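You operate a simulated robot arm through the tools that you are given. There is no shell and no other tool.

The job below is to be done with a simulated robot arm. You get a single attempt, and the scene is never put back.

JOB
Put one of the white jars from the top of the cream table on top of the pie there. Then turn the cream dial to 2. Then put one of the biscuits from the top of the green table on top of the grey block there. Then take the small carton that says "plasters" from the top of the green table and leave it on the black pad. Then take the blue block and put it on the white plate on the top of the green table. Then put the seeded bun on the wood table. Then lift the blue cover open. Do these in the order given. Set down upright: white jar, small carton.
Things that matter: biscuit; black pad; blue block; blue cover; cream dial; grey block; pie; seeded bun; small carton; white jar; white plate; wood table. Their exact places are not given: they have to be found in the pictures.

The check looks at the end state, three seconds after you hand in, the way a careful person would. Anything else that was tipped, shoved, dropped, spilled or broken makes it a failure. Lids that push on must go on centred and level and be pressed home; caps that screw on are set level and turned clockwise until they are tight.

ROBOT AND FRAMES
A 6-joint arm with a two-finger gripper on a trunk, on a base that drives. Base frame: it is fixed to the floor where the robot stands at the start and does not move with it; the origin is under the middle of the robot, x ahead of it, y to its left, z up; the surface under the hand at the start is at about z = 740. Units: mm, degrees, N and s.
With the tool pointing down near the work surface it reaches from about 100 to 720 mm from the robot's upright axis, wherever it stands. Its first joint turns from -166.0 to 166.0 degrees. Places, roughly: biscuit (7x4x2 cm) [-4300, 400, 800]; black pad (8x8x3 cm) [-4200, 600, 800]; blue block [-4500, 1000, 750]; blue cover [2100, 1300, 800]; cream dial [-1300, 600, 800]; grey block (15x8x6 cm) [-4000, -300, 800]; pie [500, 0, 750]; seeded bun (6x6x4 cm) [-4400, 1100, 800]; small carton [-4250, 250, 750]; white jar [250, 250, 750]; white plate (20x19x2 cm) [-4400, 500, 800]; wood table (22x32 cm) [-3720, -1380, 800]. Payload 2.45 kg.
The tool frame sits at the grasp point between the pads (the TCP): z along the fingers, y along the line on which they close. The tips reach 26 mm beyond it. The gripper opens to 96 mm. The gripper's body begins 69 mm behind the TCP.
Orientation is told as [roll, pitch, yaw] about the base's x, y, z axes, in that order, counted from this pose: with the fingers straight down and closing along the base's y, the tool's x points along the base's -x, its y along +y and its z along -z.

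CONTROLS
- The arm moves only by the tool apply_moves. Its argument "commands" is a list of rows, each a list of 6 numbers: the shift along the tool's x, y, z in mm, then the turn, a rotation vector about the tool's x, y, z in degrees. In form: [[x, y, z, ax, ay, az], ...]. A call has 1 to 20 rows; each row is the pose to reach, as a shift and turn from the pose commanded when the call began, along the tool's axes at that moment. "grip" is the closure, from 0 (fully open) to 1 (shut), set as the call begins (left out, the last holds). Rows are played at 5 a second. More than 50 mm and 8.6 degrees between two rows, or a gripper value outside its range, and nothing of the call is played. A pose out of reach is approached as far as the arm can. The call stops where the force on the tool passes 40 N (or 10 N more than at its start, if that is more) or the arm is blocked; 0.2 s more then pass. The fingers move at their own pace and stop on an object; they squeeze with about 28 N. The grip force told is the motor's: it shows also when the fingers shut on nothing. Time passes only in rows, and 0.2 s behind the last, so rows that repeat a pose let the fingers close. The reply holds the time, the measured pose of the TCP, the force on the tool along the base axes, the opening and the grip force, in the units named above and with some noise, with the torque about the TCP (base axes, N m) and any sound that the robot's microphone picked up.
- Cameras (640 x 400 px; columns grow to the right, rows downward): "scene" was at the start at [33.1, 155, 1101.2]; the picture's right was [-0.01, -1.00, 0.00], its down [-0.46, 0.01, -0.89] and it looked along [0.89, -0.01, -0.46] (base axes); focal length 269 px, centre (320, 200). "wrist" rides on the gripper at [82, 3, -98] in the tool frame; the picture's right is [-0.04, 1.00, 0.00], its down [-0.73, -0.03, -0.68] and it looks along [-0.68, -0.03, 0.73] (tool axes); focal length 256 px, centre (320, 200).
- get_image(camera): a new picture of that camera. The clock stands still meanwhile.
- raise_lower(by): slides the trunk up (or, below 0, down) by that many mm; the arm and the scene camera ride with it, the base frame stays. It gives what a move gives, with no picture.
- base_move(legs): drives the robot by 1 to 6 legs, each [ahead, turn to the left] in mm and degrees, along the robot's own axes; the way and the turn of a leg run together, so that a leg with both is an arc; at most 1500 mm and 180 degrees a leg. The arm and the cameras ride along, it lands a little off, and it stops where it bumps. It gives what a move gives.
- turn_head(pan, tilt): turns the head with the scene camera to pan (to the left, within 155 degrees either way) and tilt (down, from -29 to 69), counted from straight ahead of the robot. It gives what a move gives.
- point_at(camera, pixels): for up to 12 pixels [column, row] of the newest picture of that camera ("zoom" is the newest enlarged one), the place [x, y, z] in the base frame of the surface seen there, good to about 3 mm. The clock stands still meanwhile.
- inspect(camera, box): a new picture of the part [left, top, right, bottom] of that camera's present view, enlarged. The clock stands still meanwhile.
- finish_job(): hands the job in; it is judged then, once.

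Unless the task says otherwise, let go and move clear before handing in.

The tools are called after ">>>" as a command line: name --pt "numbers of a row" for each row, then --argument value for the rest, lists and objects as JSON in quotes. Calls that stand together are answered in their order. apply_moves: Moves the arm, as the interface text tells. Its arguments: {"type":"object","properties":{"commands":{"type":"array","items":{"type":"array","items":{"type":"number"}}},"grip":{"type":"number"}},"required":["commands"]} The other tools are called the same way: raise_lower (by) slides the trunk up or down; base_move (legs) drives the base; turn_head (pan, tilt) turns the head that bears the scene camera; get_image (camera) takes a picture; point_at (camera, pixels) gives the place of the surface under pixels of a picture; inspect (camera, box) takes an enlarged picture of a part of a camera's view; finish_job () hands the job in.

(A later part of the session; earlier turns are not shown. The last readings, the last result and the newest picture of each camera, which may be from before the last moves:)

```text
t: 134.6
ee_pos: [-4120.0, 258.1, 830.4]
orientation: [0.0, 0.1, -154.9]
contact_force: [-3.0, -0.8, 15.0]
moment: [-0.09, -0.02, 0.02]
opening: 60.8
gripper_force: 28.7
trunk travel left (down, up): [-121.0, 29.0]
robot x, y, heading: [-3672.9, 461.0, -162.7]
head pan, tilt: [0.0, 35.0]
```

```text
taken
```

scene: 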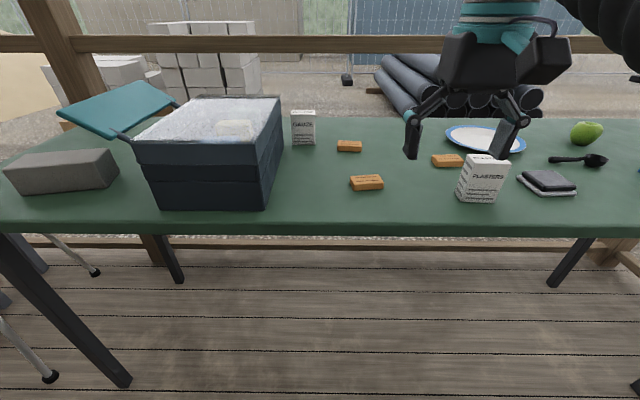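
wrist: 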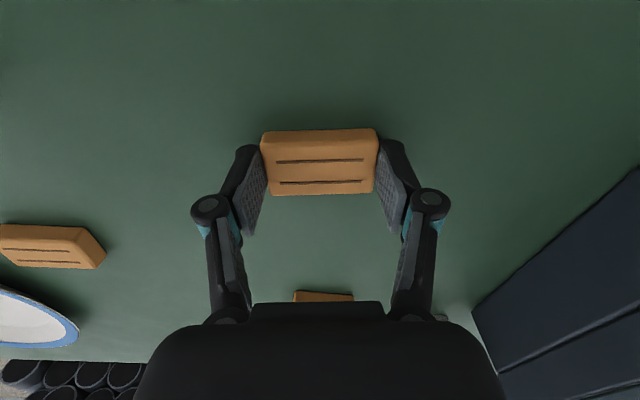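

Gripped at 60.8 mm. I lift it 130 mm and check it is held.

>>> apply_moves --pt "0 0 -10 0 0 0" --pt "0 0 -30 0 0 0" --pt "0 0 -60 0 0 0" --pt "0 0 -95 0 0 0" --pt "0 0 -130 0 0 0" --pt "0 0 -130 0 0 0"

>>> get_image --camera "wrist"

>>> get_image --camera "scene"

```text
t: 136.0
ee_pos: [-4123.5, 257.1, 961.9]
orientation: [0.1, 0.3, -155.0]
contact_force: [-0.1, 0.4, 0.2]
moment: [0.01, 0.01, 0.03]
opening: 60.7
gripper_force: 28.2
trunk travel left (down, up): [-121.0, 29.0]
robot x, y, heading: [-3671.4, 460.6, -162.7]
head pan, tilt: [0.0, 35.0]
```

```text
taken
```

wrist: 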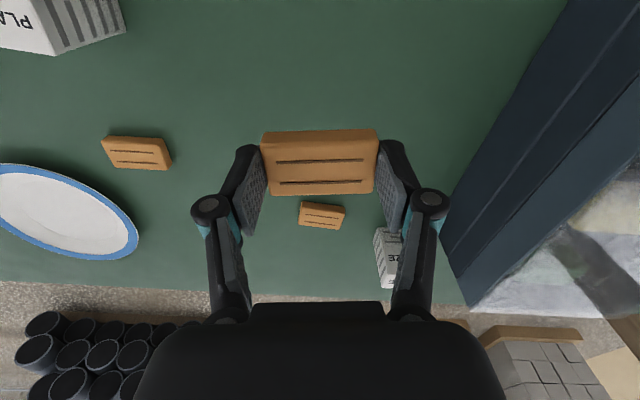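

```text
taken
```

scene: 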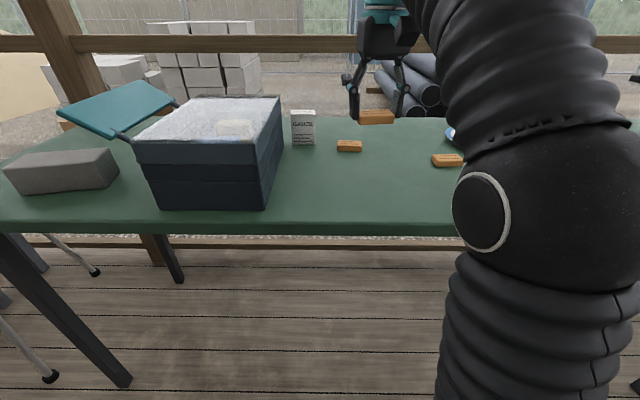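

The biscuit is firmly held. I measure the grey block, toolbox and its open lid to plan the placing.

>>> inspect --camera "scene" --box '[0, 70, 300, 230]'

>>> point_at --camera "scene" --pixels '[[8, 168], [40, 153], [106, 151], [90, 162], [20, 190], [118, 180], [120, 95], [62, 112], [108, 137], [175, 100], [140, 140], [155, 200]]'

```text
2.13 times, centred on (150, 150) of scene
```

zoom: 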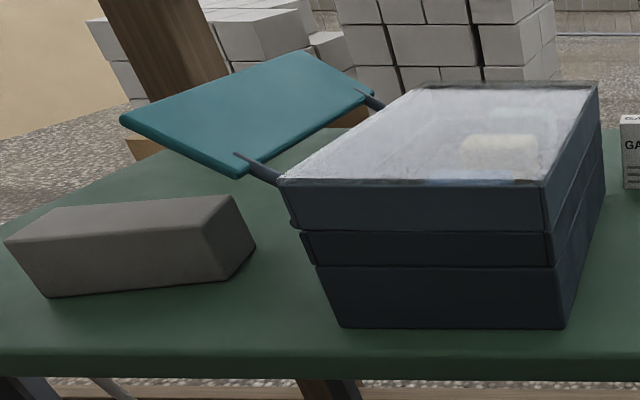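

```text
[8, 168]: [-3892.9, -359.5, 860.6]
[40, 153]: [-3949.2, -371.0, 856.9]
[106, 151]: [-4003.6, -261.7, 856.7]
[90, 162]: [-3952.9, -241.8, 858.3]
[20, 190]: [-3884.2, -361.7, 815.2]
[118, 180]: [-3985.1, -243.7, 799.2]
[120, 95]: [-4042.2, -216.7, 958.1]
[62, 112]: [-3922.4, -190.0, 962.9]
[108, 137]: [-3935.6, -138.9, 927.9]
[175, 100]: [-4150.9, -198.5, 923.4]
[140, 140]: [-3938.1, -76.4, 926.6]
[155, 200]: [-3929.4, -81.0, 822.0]
```

The grey block's top is centred near (-3950,-308) at z≈858, and the open toolbox lid ends about 110 mm from that centre (z≈963). I draw the hand in, then drive 675 mm along the table to stand right in front of the block.

>>> apply_moves --pt "36 -7.6 0 0 0 0" --pt "72 -15.2 0 0 0 0" --pt "108 -22.9 0 0 0 0" --pt "144 -30.5 0 0 0 0" --pt "181 -38.1 0 0 0 0" --pt "181 -38.1 0 0 0 0"

>>> base_move --legs '[[0, 87.7], [675, 0], [0, -90]]'

>>> get_image --camera "scene"

>>> get_image --camera "wrist"

```text
t: 137.4
ee_pos: [-3974.0, 369.7, 962.4]
orientation: [0.1, 0.1, -155.0]
contact_force: [-0.2, -0.4, -0.3]
moment: [-0.02, 0.03, -0.01]
opening: 60.8
gripper_force: 28.0
trunk travel left (down, up): [-121.0, 29.0]
robot x, y, heading: [-3671.4, 463.6, -162.4]
head pan, tilt: [0.0, 35.0]
```

```text
t: 148.8
ee_pos: [-3782.6, -292.5, 960.9]
orientation: [0.0, 0.2, -156.1]
contact_force: [-0.1, 0.2, -0.4]
moment: [-0.05, 0.0, 0.02]
opening: 60.8
gripper_force: 28.1
trunk travel left (down, up): [-121.0, 29.0]
robot x, y, heading: [-3474.6, -200.8, -164.1]
head pan, tilt: [0.0, 35.0]
```

```text
taken
```

scene: 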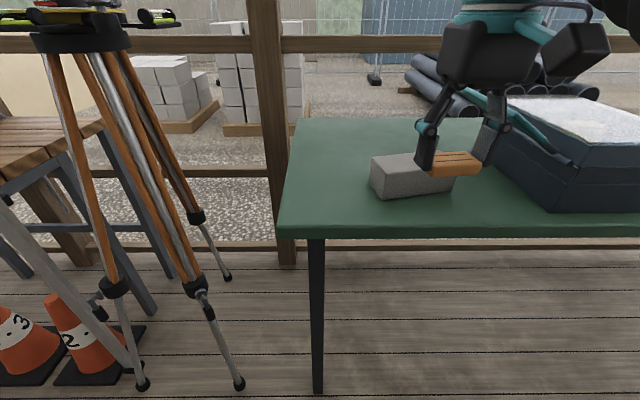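

```text
taken
```

wrist: 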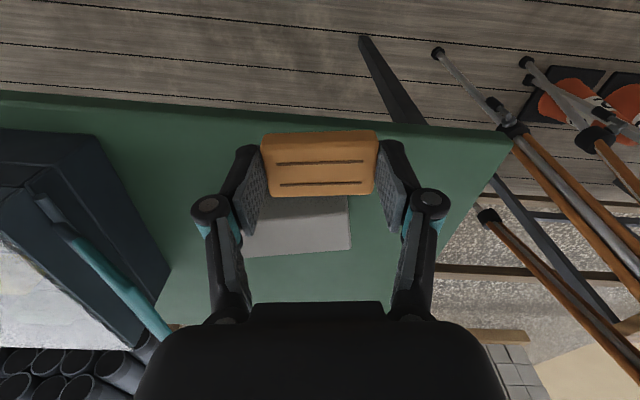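

The block is at (410,175) in the scene view and (300,225) in the wrist view. I measure its top from both.

>>> point_at --camera "wrist" --pixels '[[348, 200], [350, 248], [248, 255], [300, 225], [265, 215], [250, 232], [330, 240]]'

>>> point_at --camera "scene" --pixels '[[373, 160], [386, 174], [412, 156], [400, 165], [448, 185], [440, 179], [440, 126], [510, 130], [470, 95], [540, 125]]'

>>> inspect --camera "scene" --box '[360, 80, 560, 210]'

```text
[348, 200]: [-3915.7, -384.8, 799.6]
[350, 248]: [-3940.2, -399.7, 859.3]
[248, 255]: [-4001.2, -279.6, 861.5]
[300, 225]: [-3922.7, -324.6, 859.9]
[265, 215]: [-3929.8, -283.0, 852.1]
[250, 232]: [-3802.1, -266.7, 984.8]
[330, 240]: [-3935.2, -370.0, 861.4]
```

```text
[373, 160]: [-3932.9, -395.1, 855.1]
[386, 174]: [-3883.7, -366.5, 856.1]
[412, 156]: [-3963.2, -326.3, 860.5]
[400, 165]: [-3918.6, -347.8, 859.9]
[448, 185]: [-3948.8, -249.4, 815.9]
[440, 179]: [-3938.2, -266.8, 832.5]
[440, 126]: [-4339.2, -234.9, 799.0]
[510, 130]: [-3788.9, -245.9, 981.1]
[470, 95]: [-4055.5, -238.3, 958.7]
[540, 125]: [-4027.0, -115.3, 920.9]
```

```text
3.08 times, centred on (460, 145) of scene
```

zoom: 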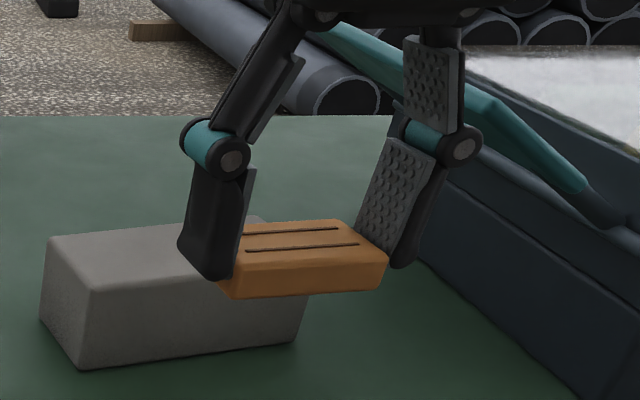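

The block's top centre is about (-3945,-320) at z≈860, long axis near 120°, close to the biscuit's own direction. I move over it, 40 mm above, and check.

>>> apply_moves --pt "-32 -8 0 0 0 0" --pt "-64 -16 0 0 0 0" --pt "-96 -24 0 0 0 0" --pt "-128 -33 0 0 0 0" --pt "-160 -41 0 0 0 -5" --pt "-160 -41 20 0 0 -5" --pt "-160 -41 40 0 0 -5" --pt "-160 -41 40 0 0 -5"

>>> get_image --camera "wrist"

>>> inspect --camera "scene" --box '[340, 80, 540, 210]'

```text
t: 150.6
ee_pos: [-3944.4, -318.8, 921.1]
orientation: [-0.1, 0.1, -151.1]
contact_force: [0.2, 0.3, -0.4]
moment: [0.02, 0.0, -0.01]
opening: 60.9
gripper_force: 28.0
trunk travel left (down, up): [-121.0, 29.0]
robot x, y, heading: [-3473.9, -207.0, -163.7]
head pan, tilt: [0.0, 35.0]
```

```text
taken
```

wrist: 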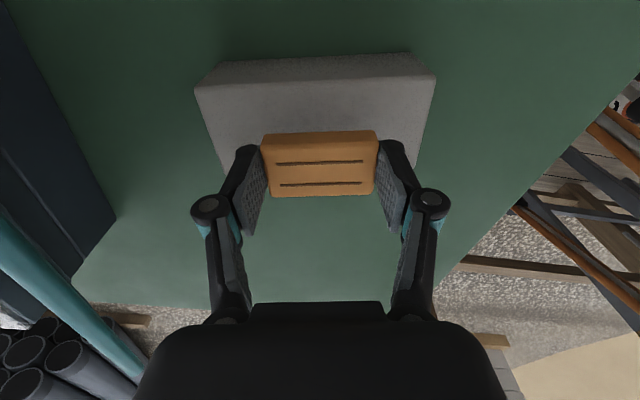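

```text
3.08 times, centred on (440, 145) of scene
```

zoom: 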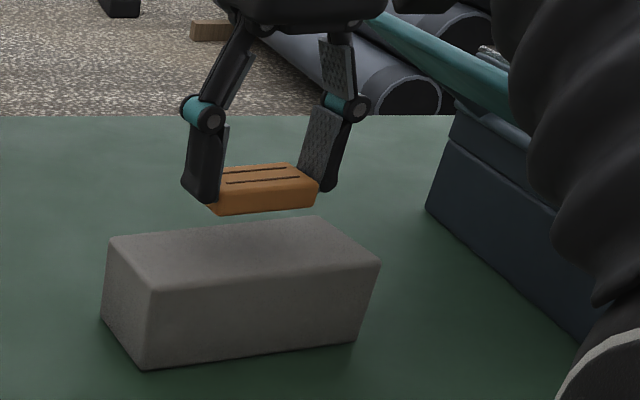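

Now the block is fully visible below the biscuit. I measure its top corners again from this zoom before lowering.

>>> point_at --camera "zoom" --pixels '[[155, 284], [115, 243], [314, 222], [372, 260], [240, 250], [265, 175]]'

>>> point_at --camera "wrist" --pixels '[[203, 92], [428, 80], [320, 110], [320, 165], [215, 140], [415, 150]]'

```text
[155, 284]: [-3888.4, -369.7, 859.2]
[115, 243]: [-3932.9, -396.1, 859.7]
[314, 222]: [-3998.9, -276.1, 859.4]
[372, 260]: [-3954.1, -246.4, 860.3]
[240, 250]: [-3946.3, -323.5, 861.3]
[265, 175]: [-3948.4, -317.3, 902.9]
```

```text
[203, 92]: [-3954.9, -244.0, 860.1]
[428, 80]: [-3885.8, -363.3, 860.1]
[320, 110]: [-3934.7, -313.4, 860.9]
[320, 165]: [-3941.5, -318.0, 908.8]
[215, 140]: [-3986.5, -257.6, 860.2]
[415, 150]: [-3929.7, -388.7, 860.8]
```

The biscuit is within 5 mm of the block's centre (-3944,-322). I lower 27 mm, then in 1 mm steps until contact.

>>> apply_moves --pt "0 2 8 0 0 0" --pt "0 2 16 0 0 0" --pt "0 2 23 0 0 0" --pt "0 2 27 0 0 0" --pt "0 2 27 0 0 0"

>>> apply_moves --pt "0 0 1 0 0 0" --pt "0 0 2 0 0 0" --pt "0 0 2 0 0 0"

>>> inspect --camera "scene" --box '[360, 120, 480, 210]'

```text
t: 151.8
ee_pos: [-3944.1, -321.6, 892.9]
orientation: [0.0, 0.3, -151.1]
contact_force: [-0.4, 0.4, 0.5]
moment: [0.02, -0.03, -0.04]
opening: 60.5
gripper_force: 27.8
trunk travel left (down, up): [-121.0, 29.0]
robot x, y, heading: [-3477.9, -203.3, -163.6]
head pan, tilt: [0.0, 35.0]
```

```text
t: 152.6
ee_pos: [-3944.2, -322.4, 892.1]
orientation: [0.0, 0.1, -151.1]
contact_force: [0.6, 0.1, -0.5]
moment: [-0.01, 0.0, -0.03]
opening: 60.9
gripper_force: 28.2
trunk travel left (down, up): [-121.0, 29.0]
robot x, y, heading: [-3478.4, -203.2, -163.7]
head pan, tilt: [0.0, 35.0]
```

```text
4.44 times, centred on (420, 165) of scene
```

zoom: 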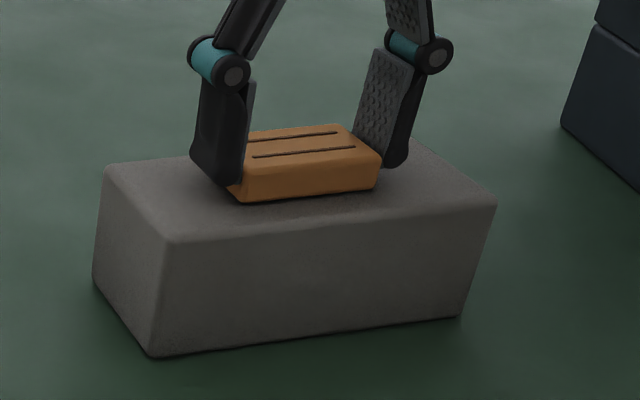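

The biscuit is just above the block, still without contact. I continue by small steps.

>>> apply_moves --pt "0 0 1 0 0 0" --pt "0 0 1 0 0 0"

>>> apply_moves --pt "0 0 1 0 0 0" --pt "0 0 1 0 0 0"

>>> apply_moves --pt "0 0 1 0 0 0" --pt "0 0 1 0 0 0"

```text
t: 153.2
ee_pos: [-3943.9, -322.6, 890.8]
orientation: [0.0, 0.2, -151.1]
contact_force: [-0.2, 0.8, 1.0]
moment: [0.02, -0.01, 0.0]
opening: 61.0
gripper_force: 28.2
trunk travel left (down, up): [-121.0, 29.0]
robot x, y, heading: [-3476.7, -205.1, -163.8]
head pan, tilt: [0.0, 35.0]
```

```text
t: 153.8
ee_pos: [-3944.2, -321.2, 890.0]
orientation: [0.0, 0.2, -151.0]
contact_force: [-0.5, 1.3, 10.1]
moment: [0.02, -0.04, 0.02]
opening: 60.8
gripper_force: 28.5
trunk travel left (down, up): [-121.0, 29.0]
robot x, y, heading: [-3476.8, -203.1, -163.8]
head pan, tilt: [0.0, 35.0]
```

```text
t: 154.4
ee_pos: [-3942.7, -320.8, 889.2]
orientation: [0.0, 0.1, -151.1]
contact_force: [-2.3, 1.5, 21.7]
moment: [0.06, 0.09, -0.01]
opening: 61.2
gripper_force: 27.8
trunk travel left (down, up): [-121.0, 29.0]
robot x, y, heading: [-3475.8, -200.9, -163.9]
head pan, tilt: [0.0, 35.0]
```

Contact at 10–22 N. I ease up 1.5 mm and open to about 77 mm, then rise.

>>> apply_moves --pt "0 0 -1.5 0 0 0" --pt "0 0 -1.5 0 0 0"

>>> apply_moves --pt "0 0 0 0 0 0" --pt "0 0 0 0 0 0" --pt "0 0 0 0 0 0" --grip 0.2

>>> apply_moves --pt "0 0 -8 0 0 0" --pt "0 0 -20 0 0 0" --pt "0 0 -40 0 0 0" --pt "0 0 -70 0 0 0" --pt "0 0 -70 0 0 0"

>>> inspect --camera "scene" --box '[340, 80, 540, 210]'

>>> get_image --camera "wrist"

```text
t: 155.0
ee_pos: [-3942.8, -322.2, 889.5]
orientation: [-0.1, 0.2, -151.0]
contact_force: [-0.3, 0.4, 13.7]
moment: [0.04, 0.02, -0.02]
opening: 60.7
gripper_force: 28.0
trunk travel left (down, up): [-121.0, 29.0]
robot x, y, heading: [-3477.9, -207.2, -163.8]
head pan, tilt: [0.0, 35.0]
```

```text
t: 155.8
ee_pos: [-3943.7, -321.1, 889.9]
orientation: [0.0, 0.3, -151.1]
contact_force: [-0.3, -0.8, -0.1]
moment: [0.02, -0.04, 0.0]
opening: 77.1
gripper_force: 0.0
trunk travel left (down, up): [-121.0, 29.0]
robot x, y, heading: [-3478.8, -204.8, -163.7]
head pan, tilt: [0.0, 35.0]
```

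```text
t: 157.0
ee_pos: [-3943.9, -322.9, 960.2]
orientation: [0.0, 0.2, -151.1]
contact_force: [0.8, 0.1, 0.3]
moment: [-0.02, 0.03, 0.0]
opening: 76.6
gripper_force: 0.0
trunk travel left (down, up): [-121.0, 29.0]
robot x, y, heading: [-3477.8, -202.3, -164.0]
head pan, tilt: [0.0, 35.0]
```

```text
3.08 times, centred on (440, 145) of scene
```

zoom: 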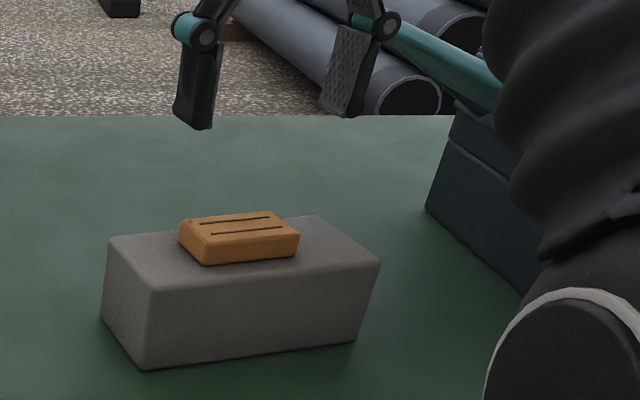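

```text
taken
```

wrist: 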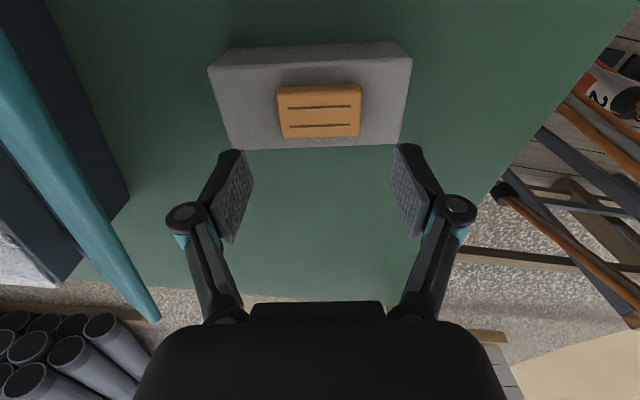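

The biscuit sits centred on the grey block. Next I draw the hand in and drive back along the table to in front of the plasters carton and black pad.

>>> apply_moves --pt "33 10.7 0 0 0 2.5" --pt "66 21.4 0 0 0 5" --pt "99 32.1 0 0 0 7.5" --pt "132 42.8 0 0 0 10" --pt "164 53.5 0 0 0 12.7" --pt "164 53.5 0 0 0 12.7"

>>> base_move --legs '[[0, -88.9], [890, 0], [0, 87.9]]'

>>> get_image --camera "scene"

>>> get_image --camera "wrist"

```text
t: 158.4
ee_pos: [-3774.3, -291.2, 962.6]
orientation: [0.0, 0.2, -163.8]
contact_force: [0.9, -0.3, 0.7]
moment: [0.05, 0.02, 0.01]
opening: 77.0
gripper_force: 0.2
trunk travel left (down, up): [-121.0, 29.0]
robot x, y, heading: [-3477.8, -201.9, -164.1]
head pan, tilt: [0.0, 35.0]
```

```text
t: 170.8
ee_pos: [-4050.5, 574.6, 962.7]
orientation: [0.0, 0.3, -162.5]
contact_force: [0.5, -0.1, 0.1]
moment: [0.02, -0.02, -0.01]
opening: 76.7
gripper_force: 0.1
trunk travel left (down, up): [-121.0, 29.0]
robot x, y, heading: [-3750.6, 664.8, -162.4]
head pan, tilt: [0.0, 35.0]
```

```text
taken
```

scene: 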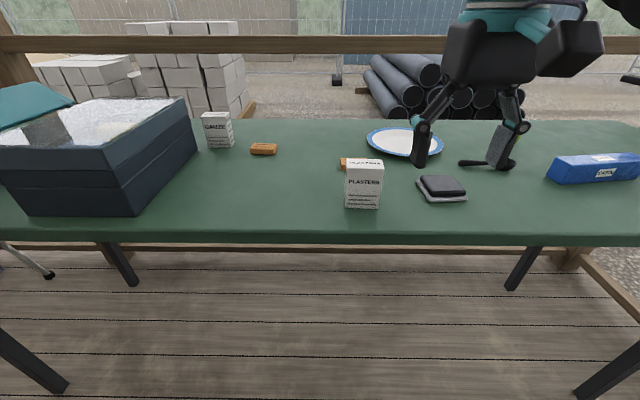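

```text
taken
```

wrist: 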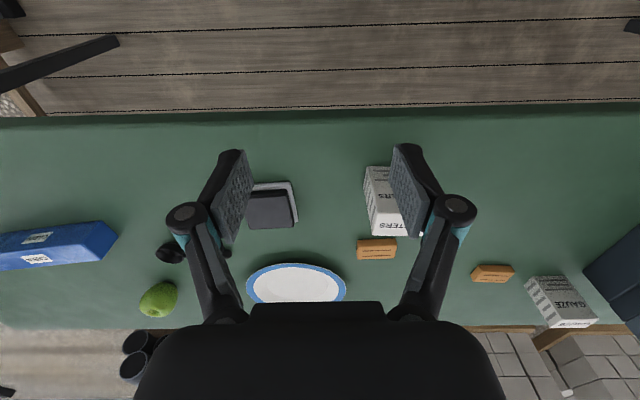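

The plasters carton is at (364,183), the black pad at (441,186). I enlarge and measure them; the blue block at (595,168) comes into view too.

>>> inspect --camera "scene" --box '[320, 130, 480, 230]'

>>> point_at --camera "zoom" --pixels '[[110, 118], [255, 123], [245, 160], [100, 145], [180, 135], [180, 250], [485, 205], [405, 205], [575, 245], [490, 255], [510, 190], [150, 320]]'

>>> inspect --camera "wrist" --box '[220, 130, 460, 300]'

```text
4.00 times, centred on (400, 180) of scene
```

zoom: 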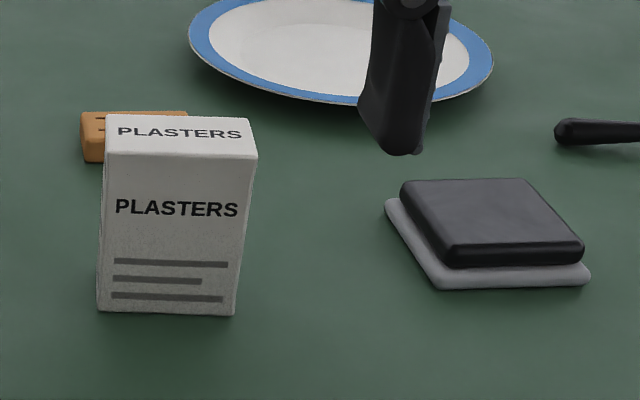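

```text
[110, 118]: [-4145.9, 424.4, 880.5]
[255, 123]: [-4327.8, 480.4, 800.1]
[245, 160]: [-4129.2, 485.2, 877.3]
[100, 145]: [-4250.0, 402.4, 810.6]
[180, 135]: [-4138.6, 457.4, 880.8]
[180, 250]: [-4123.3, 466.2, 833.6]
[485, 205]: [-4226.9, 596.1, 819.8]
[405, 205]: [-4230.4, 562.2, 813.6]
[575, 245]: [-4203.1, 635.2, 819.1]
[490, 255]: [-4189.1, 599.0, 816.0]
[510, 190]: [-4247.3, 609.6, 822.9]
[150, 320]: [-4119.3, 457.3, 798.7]
```

```text
2.35 times, centred on (340, 215) of wrist
```

zoom: 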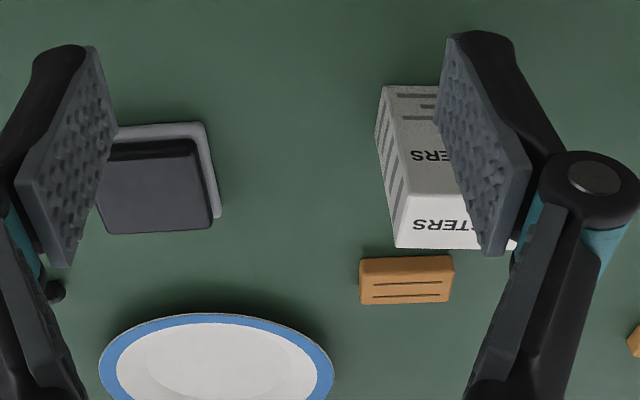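

I take further points on the carton's top edges and front face to get its orientation and centre.

>>> inspect --camera "scene" --box '[335, 150, 395, 215]'

```text
6.15 times, centred on (365, 182) of scene
```

zoom: 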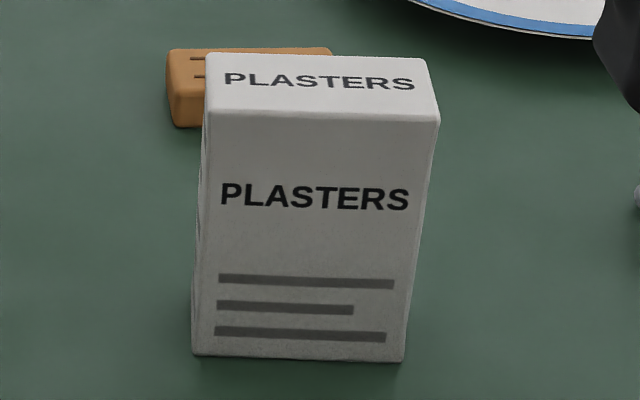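

>>> point_at --camera "zoom" --pixels '[[210, 107], [430, 118], [214, 60], [422, 64], [320, 112], [320, 62], [215, 200], [420, 200], [205, 345], [395, 350], [320, 250]]'

```text
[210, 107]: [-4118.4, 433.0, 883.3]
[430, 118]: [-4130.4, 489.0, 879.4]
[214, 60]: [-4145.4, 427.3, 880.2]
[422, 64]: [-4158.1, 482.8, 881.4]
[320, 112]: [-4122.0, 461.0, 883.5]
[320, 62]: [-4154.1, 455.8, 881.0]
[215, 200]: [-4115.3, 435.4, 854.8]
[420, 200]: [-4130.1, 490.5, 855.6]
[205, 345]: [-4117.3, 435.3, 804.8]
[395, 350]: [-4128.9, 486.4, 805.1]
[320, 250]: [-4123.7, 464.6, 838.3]
```

The carton measures about 58 × 33 mm, centred at (-4138,458.5), top z≈881, width along heading -77°. I move above it with the closing line matched and look with the wrist camera.

>>> apply_moves --pt "-24 17 0 0 0 1" --pt "-48 34 0 0 0 2" --pt "-72 51 0 0 0 3" --pt "-96 68 0 0 0 4" --pt "-118.4 84.4 0 0 0 4.5" --pt "-118.4 84.4 20 0 0 4.5" --pt "-118.4 84.4 20 0 0 4.5" --grip 0

>>> get_image --camera "wrist"

```text
t: 172.4
ee_pos: [-4137.7, 459.2, 942.1]
orientation: [0.0, 0.1, -167.0]
contact_force: [0.0, -0.3, -0.4]
moment: [0.0, -0.01, -0.04]
opening: 96.0
gripper_force: 0.1
trunk travel left (down, up): [-121.0, 29.0]
robot x, y, heading: [-3756.6, 667.1, -162.5]
head pan, tilt: [0.0, 35.0]
```

```text
taken
```

wrist: 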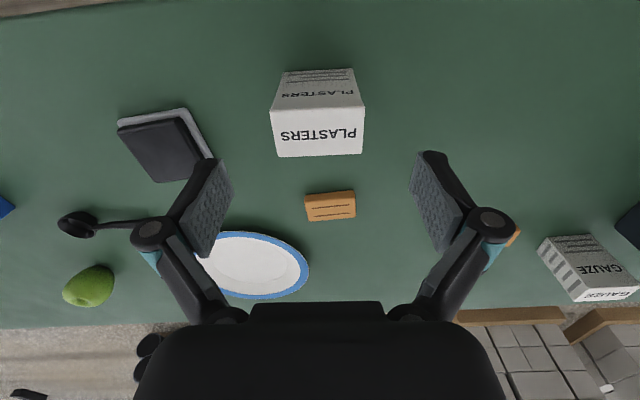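

>>> point_at --camera "wrist" --pixels '[[273, 115], [360, 110], [278, 154], [361, 150], [318, 132], [170, 150], [120, 120], [180, 115], [155, 178], [212, 155], [150, 145]]'

```text
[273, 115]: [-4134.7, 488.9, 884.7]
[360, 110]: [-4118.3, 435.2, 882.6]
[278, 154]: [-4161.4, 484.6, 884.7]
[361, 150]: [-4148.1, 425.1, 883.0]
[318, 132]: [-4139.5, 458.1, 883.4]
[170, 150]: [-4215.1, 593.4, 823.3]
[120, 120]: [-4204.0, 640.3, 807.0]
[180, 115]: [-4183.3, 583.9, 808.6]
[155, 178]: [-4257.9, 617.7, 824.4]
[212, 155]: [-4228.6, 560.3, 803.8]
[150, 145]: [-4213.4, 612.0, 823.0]
```

The carton's centre comes out at (-4140,458.5), nearly under the hand. I descend 90 mm around it and check.

>>> apply_moves --pt "-2 0 15 0 0 -0.5" --pt "-2 0 35 0 0 -0.5" --pt "-2 0 55 0 0 -0.5" --pt "-2 0 75 0 0 -0.5" --pt "-2 0 90 0 0 -0.5" --pt "-2 0 90 0 0 -0.5"

>>> get_image --camera "wrist"

>>> inspect --camera "scene" --box '[320, 110, 480, 220]'

```text
t: 173.8
ee_pos: [-4137.3, 457.5, 852.3]
orientation: [0.1, 0.2, -166.4]
contact_force: [-0.5, -0.9, 0.0]
moment: [0.0, -0.02, 0.03]
opening: 96.0
gripper_force: 0.1
trunk travel left (down, up): [-121.0, 29.0]
robot x, y, heading: [-3754.5, 664.7, -162.7]
head pan, tilt: [0.0, 35.0]
```

```text
taken
```

wrist: 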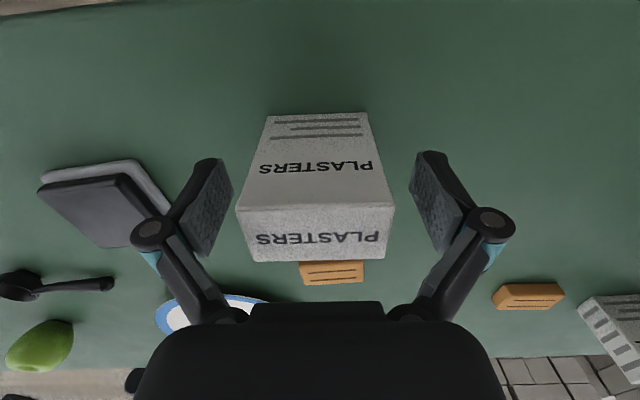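

```text
3.64 times, centred on (400, 165) of scene
```

zoom: 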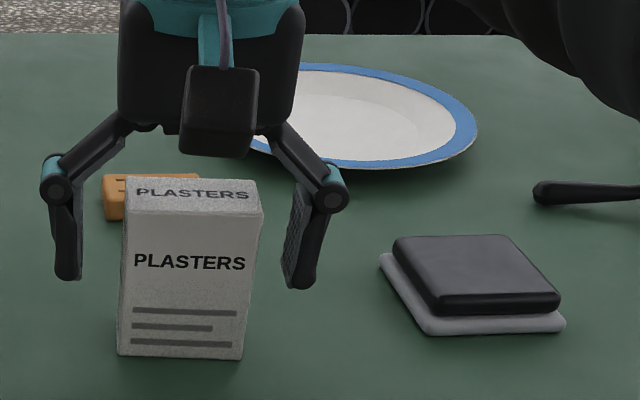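

The carton sits between the pads, a touch to one side (columns 236–394). I shift 2 mm and close.

>>> apply_moves --pt "0 -2 0 0 0 0" --pt "0 -2 0 0 0 0"

>>> apply_moves --pt "0 0 0 0 0 0" --pt "0 0 0 0 0 0" --pt "0 0 0 0 0 0" --pt "0 0 0 0 0 0" --grip 1

>>> get_image --camera "wrist"

```text
t: 174.4
ee_pos: [-4139.1, 460.7, 852.6]
orientation: [0.0, 0.2, -166.5]
contact_force: [-0.8, 0.5, 0.8]
moment: [-0.02, -0.01, -0.01]
opening: 96.1
gripper_force: 0.0
trunk travel left (down, up): [-121.0, 29.0]
robot x, y, heading: [-3749.5, 667.3, -162.6]
head pan, tilt: [0.0, 35.0]
```

```text
t: 175.4
ee_pos: [-4138.4, 459.4, 852.0]
orientation: [0.0, 0.1, -166.6]
contact_force: [-0.2, -1.5, 7.0]
moment: [-0.02, -0.01, 0.0]
opening: 61.0
gripper_force: 28.2
trunk travel left (down, up): [-121.0, 29.0]
robot x, y, heading: [-3748.5, 666.0, -162.6]
head pan, tilt: [0.0, 35.0]
```

```text
taken
```

wrist: 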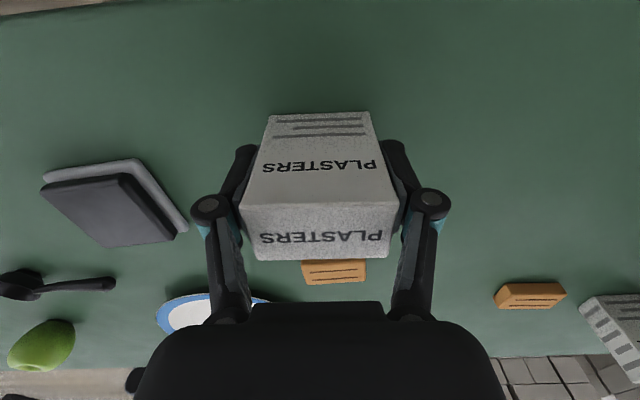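

Gripped at 61 mm. I lift 75 mm, then measure the pad again unobstructed.

>>> apply_moves --pt "0 0 -8 0 0 0" --pt "0 0 -20 0 0 0" --pt "0 0 -40 0 0 0" --pt "0 0 -60 0 0 0" --pt "0 0 -80 0 0 0" --pt "0 0 -80 0 0 0"

>>> inspect --camera "scene" --box '[400, 150, 490, 220]'

>>> point_at --camera "zoom" --pixels '[[150, 195], [400, 185], [465, 290], [240, 305], [290, 240], [120, 230], [495, 345], [210, 375]]'

>>> get_image --camera "wrist"

```text
t: 176.8
ee_pos: [-4139.7, 459.1, 932.1]
orientation: [-0.1, 0.1, -166.5]
contact_force: [0.1, -0.6, -0.6]
moment: [0.0, 0.01, -0.02]
opening: 60.7
gripper_force: 27.7
trunk travel left (down, up): [-121.0, 29.0]
robot x, y, heading: [-3748.8, 669.5, -162.7]
head pan, tilt: [0.0, 35.0]
```

```text
5.71 times, centred on (445, 185) of scene
```

zoom: 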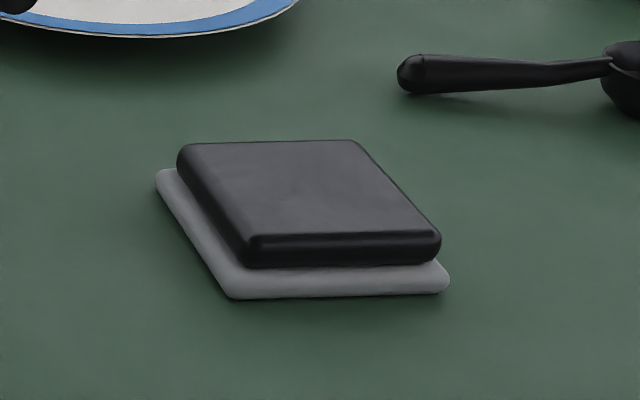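

```text
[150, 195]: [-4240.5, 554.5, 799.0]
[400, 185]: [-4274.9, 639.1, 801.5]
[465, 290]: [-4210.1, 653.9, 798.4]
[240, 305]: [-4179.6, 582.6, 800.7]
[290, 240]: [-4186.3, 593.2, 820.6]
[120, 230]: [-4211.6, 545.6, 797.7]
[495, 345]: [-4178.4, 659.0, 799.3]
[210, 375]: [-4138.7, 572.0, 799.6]
```

```text
taken
```

wrist: 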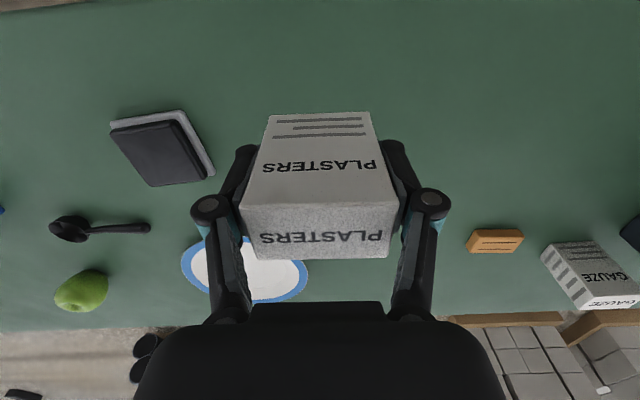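

Now with the actual picture, I query the pad's real corners: top corners at (190,148), (350,143), (435,230), (255,238).

>>> point_at --camera "zoom" --pixels '[[195, 150], [348, 145], [432, 232], [258, 238], [310, 190], [165, 180], [240, 292], [445, 280]]'

>>> point_at --camera "wrist" --pixels '[[115, 132], [178, 122], [205, 175], [152, 185], [160, 152]]'

```text
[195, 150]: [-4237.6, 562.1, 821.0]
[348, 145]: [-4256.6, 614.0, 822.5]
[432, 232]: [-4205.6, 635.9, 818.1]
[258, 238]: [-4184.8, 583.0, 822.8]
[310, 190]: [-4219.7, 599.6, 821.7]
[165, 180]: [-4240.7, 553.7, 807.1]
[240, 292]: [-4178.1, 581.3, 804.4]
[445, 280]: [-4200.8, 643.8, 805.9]
```

```text
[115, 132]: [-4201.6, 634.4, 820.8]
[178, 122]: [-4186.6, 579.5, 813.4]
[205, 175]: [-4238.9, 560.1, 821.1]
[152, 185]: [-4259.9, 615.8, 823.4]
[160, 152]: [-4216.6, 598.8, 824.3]
```

>>> point_at --camera "wrist" --pixels '[[246, 209], [392, 206], [256, 254], [384, 254], [320, 232], [320, 160], [320, 120]]'

```text
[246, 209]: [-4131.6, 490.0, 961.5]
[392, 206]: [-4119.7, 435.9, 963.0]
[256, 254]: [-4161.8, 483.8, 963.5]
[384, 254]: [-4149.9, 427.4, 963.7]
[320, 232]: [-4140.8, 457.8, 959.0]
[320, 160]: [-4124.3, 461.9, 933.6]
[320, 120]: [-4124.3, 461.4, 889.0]
```

The carton's centre is under the TCP. I move it over the pad's centre (-4221.5,598), turn 7° to align with the pad, and lower to about 8 mm above it.

>>> apply_moves --pt "-9 -31 0 0 0 -1.4" --pt "-18 -62 0 0 0 -2.8" --pt "-28 -92 0 0 0 -4.2" --pt "-37 -123 0 0 0 -5.6" --pt "-46 -153.7 0 0 0 -7" --pt "-46 -153.7 0 0 0 -7" --pt "-46 -153.7 25 0 0 -7" --pt "-46 -153.7 50 0 0 -7" --pt "-46 -153.7 50 0 0 -7"

>>> inspect --camera "scene" --box '[380, 90, 520, 210]'

>>> get_image --camera "wrist"

```text
t: 178.8
ee_pos: [-4219.8, 598.8, 880.8]
orientation: [0.0, 0.2, -159.5]
contact_force: [-0.5, -0.1, -0.5]
moment: [-0.01, -0.01, -0.01]
opening: 61.0
gripper_force: 28.3
trunk travel left (down, up): [-121.0, 29.0]
robot x, y, heading: [-3750.8, 670.0, -162.4]
head pan, tilt: [0.0, 35.0]
```

```text
3.33 times, centred on (450, 150) of scene
```

zoom: 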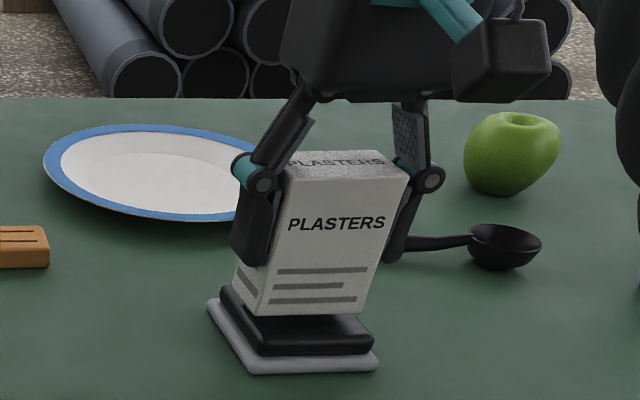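

```text
taken
```

wrist: 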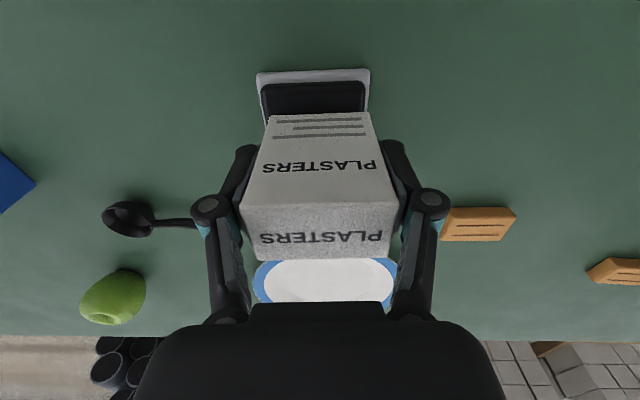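

The carton hovers over the pad, about 3 mm off to one side in the wrist view (pad columns 262–362). I shift 2.5 mm and lower gently.

>>> apply_moves --pt "0 -2.5 0 0 0 0" --pt "0 -2.5 2 0 0 0" --pt "0 -2.5 4 0 0 0" --pt "0 -2.5 5 0 0 0" --pt "0 -2.5 5 0 0 0"

>>> apply_moves --pt "0 0 1 0 0 0" --pt "0 0 1 0 0 0"

>>> apply_moves --pt "0 0 1 0 0 0" --pt "0 0 1 0 0 0"

>>> inspect --camera "scene" --box '[400, 110, 500, 200]'

```text
t: 180.0
ee_pos: [-4220.4, 601.7, 876.5]
orientation: [0.0, 0.1, -159.5]
contact_force: [0.4, -0.7, -0.8]
moment: [-0.01, 0.01, 0.01]
opening: 60.6
gripper_force: 27.9
trunk travel left (down, up): [-121.0, 29.0]
robot x, y, heading: [-3754.8, 670.5, -162.7]
head pan, tilt: [0.0, 35.0]
```

```text
t: 180.6
ee_pos: [-4220.9, 600.6, 876.7]
orientation: [0.0, 0.3, -159.5]
contact_force: [-0.1, 0.3, -0.3]
moment: [0.02, 0.0, 0.0]
opening: 61.0
gripper_force: 27.6
trunk travel left (down, up): [-121.0, 29.0]
robot x, y, heading: [-3750.2, 667.6, -162.6]
head pan, tilt: [0.0, 35.0]
```

```text
t: 181.2
ee_pos: [-4221.2, 601.0, 873.4]
orientation: [0.0, 0.2, -159.6]
contact_force: [-0.2, -0.5, 0.0]
moment: [0.01, -0.01, -0.02]
opening: 60.6
gripper_force: 28.2
trunk travel left (down, up): [-121.0, 29.0]
robot x, y, heading: [-3749.2, 663.7, -162.7]
head pan, tilt: [0.0, 35.0]
```

```text
4.44 times, centred on (450, 155) of scene
```

zoom: 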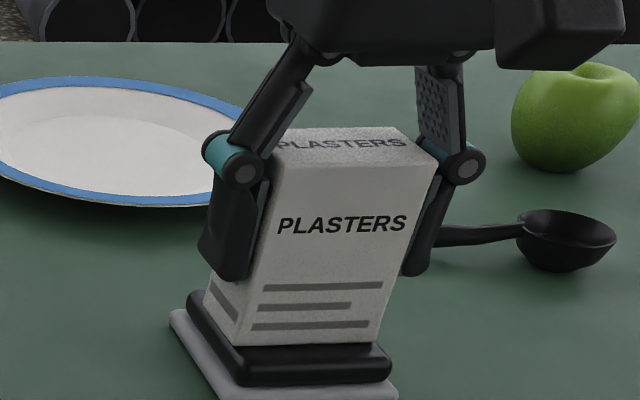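

>>> apply_moves --pt "0 0 1 0 0 0" --pt "0 0 1 0 0 0"

>>> apply_moves --pt "0 0 1 0 0 0" --pt "0 0 1 0 0 0"

>>> apply_moves --pt "0 0 1 0 0 0" --pt "0 0 1 0 0 0"

```text
t: 181.8
ee_pos: [-4220.3, 601.3, 874.6]
orientation: [0.0, 0.2, -159.5]
contact_force: [-0.9, -1.8, 7.2]
moment: [-0.06, 0.06, 0.02]
opening: 60.9
gripper_force: 27.9
trunk travel left (down, up): [-121.0, 29.0]
robot x, y, heading: [-3753.2, 665.9, -162.5]
head pan, tilt: [0.0, 35.0]
```

```text
t: 182.4
ee_pos: [-4219.9, 600.5, 874.7]
orientation: [-0.1, 0.0, -159.4]
contact_force: [-4.3, -1.3, 22.3]
moment: [-0.07, 0.18, 0.0]
opening: 61.0
gripper_force: 27.7
trunk travel left (down, up): [-121.0, 29.0]
robot x, y, heading: [-3753.5, 665.0, -162.6]
head pan, tilt: [0.0, 35.0]
```

```text
t: 183.0
ee_pos: [-4220.0, 600.4, 871.5]
orientation: [0.1, 0.1, -159.5]
contact_force: [0.6, -0.5, 23.6]
moment: [-0.01, -0.04, -0.01]
opening: 61.2
gripper_force: 27.7
trunk travel left (down, up): [-121.0, 29.0]
robot x, y, heading: [-3752.3, 671.5, -162.6]
head pan, tilt: [0.0, 35.0]
```

Contact is firm (about 22 N). I ease up 2 mm and release with a modest opening.

>>> apply_moves --pt "0 0 -1.5 0 0 0" --pt "0 0 -1.5 0 0 0"

>>> apply_moves --pt "0 0 0 0 0 0" --pt "0 0 0 0 0 0" --pt "0 0 0 0 0 0" --grip 0.2

>>> inspect --camera "scene" --box '[400, 110, 500, 200]'

```text
t: 183.6
ee_pos: [-4220.4, 601.7, 872.0]
orientation: [0.0, 0.3, -159.4]
contact_force: [2.9, 1.3, 9.6]
moment: [0.08, -0.13, 0.0]
opening: 60.9
gripper_force: 27.8
trunk travel left (down, up): [-121.0, 29.0]
robot x, y, heading: [-3753.4, 669.4, -162.6]
head pan, tilt: [0.0, 35.0]
```

```text
t: 184.4
ee_pos: [-4220.6, 602.1, 872.7]
orientation: [0.0, 0.3, -159.6]
contact_force: [0.2, 0.0, 0.2]
moment: [0.01, 0.01, 0.0]
opening: 76.7
gripper_force: 0.1
trunk travel left (down, up): [-121.0, 29.0]
robot x, y, heading: [-3750.9, 666.9, -162.8]
head pan, tilt: [0.0, 35.0]
```

```text
4.44 times, centred on (450, 155) of scene
```

zoom: 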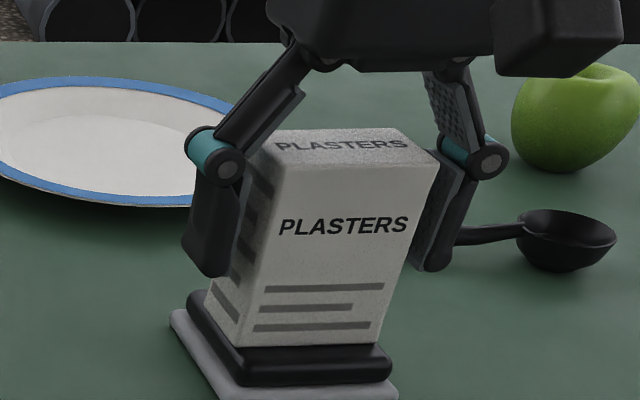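

The carton stands upright on the pad and the fingers are clear. I rise straight up, then look for the blue block and bun to the right.

>>> apply_moves --pt "0 0 -10 0 0 0" --pt "0 0 -30 0 0 0" --pt "0 0 -60 0 0 0" --pt "0 0 -90 0 0 0" --pt "0 0 -90 0 0 0"

>>> inspect --camera "scene" --box '[360, 90, 520, 210]'

>>> turn_head --pan -30 --tilt 35

>>> get_image --camera "scene"

>>> get_image --camera "wrist"

```text
t: 185.6
ee_pos: [-4219.3, 601.1, 962.6]
orientation: [0.1, 0.2, -159.5]
contact_force: [-0.2, 0.2, 0.6]
moment: [-0.02, -0.01, 0.04]
opening: 77.1
gripper_force: 0.1
trunk travel left (down, up): [-121.0, 29.0]
robot x, y, heading: [-3749.3, 665.0, -162.7]
head pan, tilt: [0.0, 35.0]
```

```text
3.33 times, centred on (440, 150) of scene
```

zoom: 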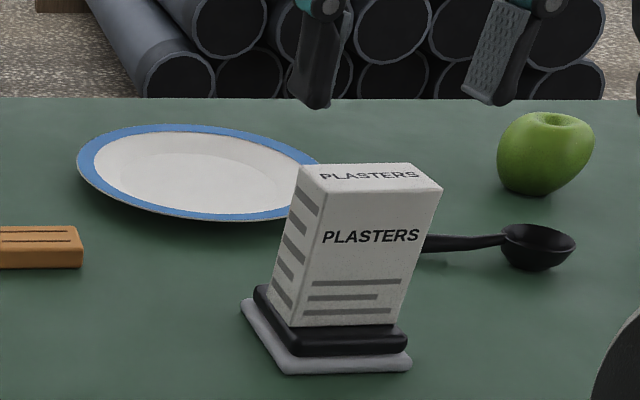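

```text
t: 186.6
ee_pos: [-4220.8, 601.8, 963.0]
orientation: [0.0, 0.2, -159.5]
contact_force: [-0.1, 0.0, 0.5]
moment: [0.02, -0.01, 0.03]
opening: 76.7
gripper_force: 0.1
trunk travel left (down, up): [-121.0, 29.0]
robot x, y, heading: [-3749.9, 665.3, -162.7]
head pan, tilt: [-30.0, 35.0]
```

```text
taken
```

scene: 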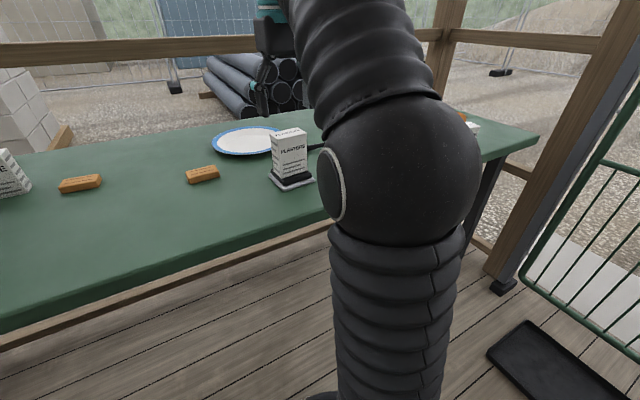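

```text
taken
```

wrist: 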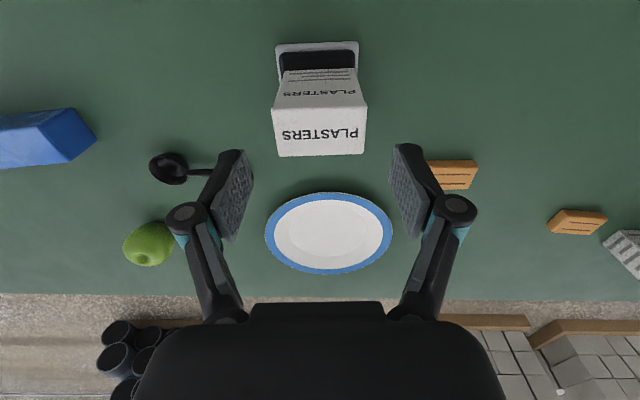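

The carton stands on the pad. I measure the plate and the visible part of the blue block from this wrist view.

>>> point_at --camera "wrist" --pixels '[[328, 233], [268, 233], [390, 233], [328, 196], [328, 270], [50, 150], [80, 120], [60, 160], [5, 140], [170, 165], [212, 172], [148, 240]]'

```text
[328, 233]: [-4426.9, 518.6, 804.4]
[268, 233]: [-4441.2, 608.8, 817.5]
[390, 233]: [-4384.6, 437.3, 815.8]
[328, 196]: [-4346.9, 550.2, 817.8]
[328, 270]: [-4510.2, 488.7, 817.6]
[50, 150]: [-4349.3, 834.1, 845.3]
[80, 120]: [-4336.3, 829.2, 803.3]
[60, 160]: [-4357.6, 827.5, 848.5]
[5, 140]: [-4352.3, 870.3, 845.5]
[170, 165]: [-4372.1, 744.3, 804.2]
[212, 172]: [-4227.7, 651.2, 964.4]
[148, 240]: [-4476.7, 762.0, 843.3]
```

The plate is centred at about (-4421,521) with its well at z≈804 and rim at z≈817; the blue block is around (-4360,870). I draw the hand in and shift the robot along the table to a place from which both are in reach.

>>> apply_moves --pt "38 2 0 0 0 0" --pt "75 4 0 0 0 0" --pt "112 6 0 0 0 0" --pt "150 8 0 0 0 0" --pt "150 8 0 0 0 0" --grip 0

>>> base_move --legs '[[0, -82.3], [193, 0], [0, 80]]'

>>> turn_head --pan 0 --tilt 35

>>> get_image --camera "scene"

>>> get_image --camera "wrist"

```text
t: 187.8
ee_pos: [-4078.0, 645.4, 964.2]
orientation: [0.0, 0.2, -159.5]
contact_force: [0.3, 0.0, 0.3]
moment: [0.01, 0.0, 0.01]
opening: 96.2
gripper_force: 0.0
trunk travel left (down, up): [-121.0, 29.0]
robot x, y, heading: [-3752.3, 666.1, -162.3]
head pan, tilt: [-30.0, 35.0]
```

```text
t: 196.2
ee_pos: [-4167.2, 819.9, 963.5]
orientation: [0.0, 0.1, -159.5]
contact_force: [0.1, 0.3, -0.6]
moment: [0.03, -0.02, 0.02]
opening: 96.1
gripper_force: 0.0
trunk travel left (down, up): [-121.0, 29.0]
robot x, y, heading: [-3845.1, 842.3, -162.8]
head pan, tilt: [-30.0, 35.0]
```

```text
t: 197.2
ee_pos: [-4166.4, 819.3, 963.6]
orientation: [0.0, 0.3, -159.6]
contact_force: [0.2, 0.3, -0.4]
moment: [0.03, -0.03, -0.04]
opening: 95.9
gripper_force: 0.0
trunk travel left (down, up): [-121.0, 29.0]
robot x, y, heading: [-3841.1, 840.7, -162.8]
head pan, tilt: [0.0, 35.0]
```

```text
taken
```

scene: 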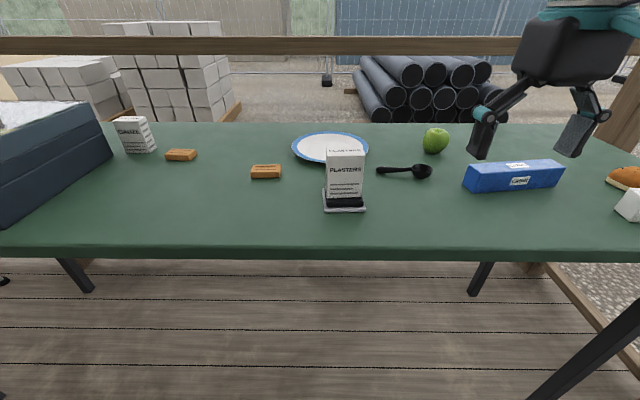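

```text
taken
```

wrist: 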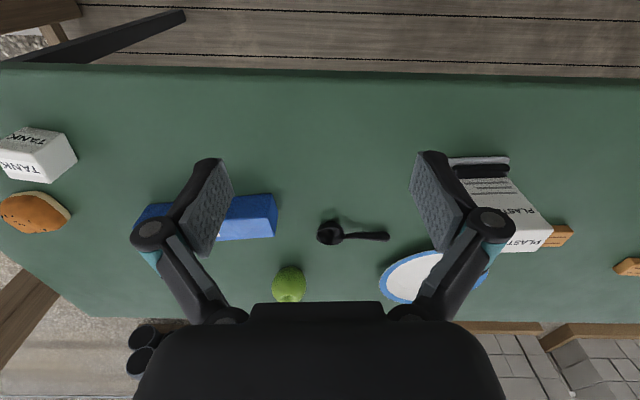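

The blue block lies at (513,176), the bun at (625,178). I enlarge the block and measure it.

>>> inspect --camera "scene" --box '[440, 130, 600, 230]'

>>> inspect --camera "scene" --box '[560, 140, 640, 230]'

```text
4.00 times, centred on (520, 180) of scene
```

zoom: 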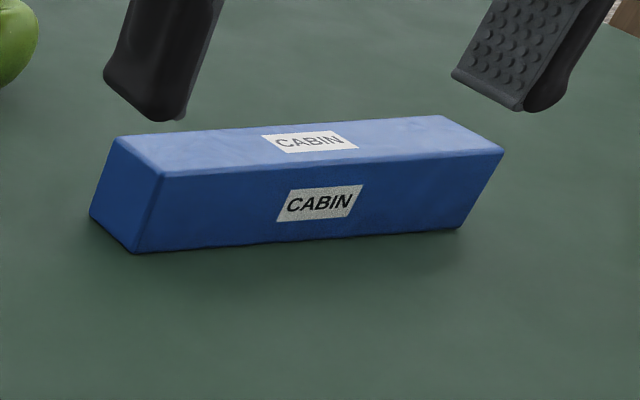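

```text
4.44 times, centred on (600, 185) of scene
```

zoom: 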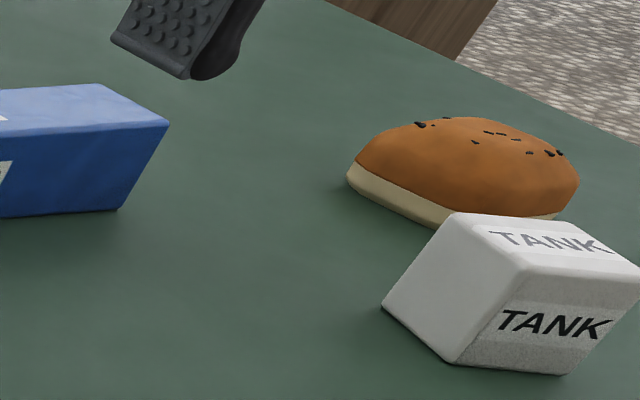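

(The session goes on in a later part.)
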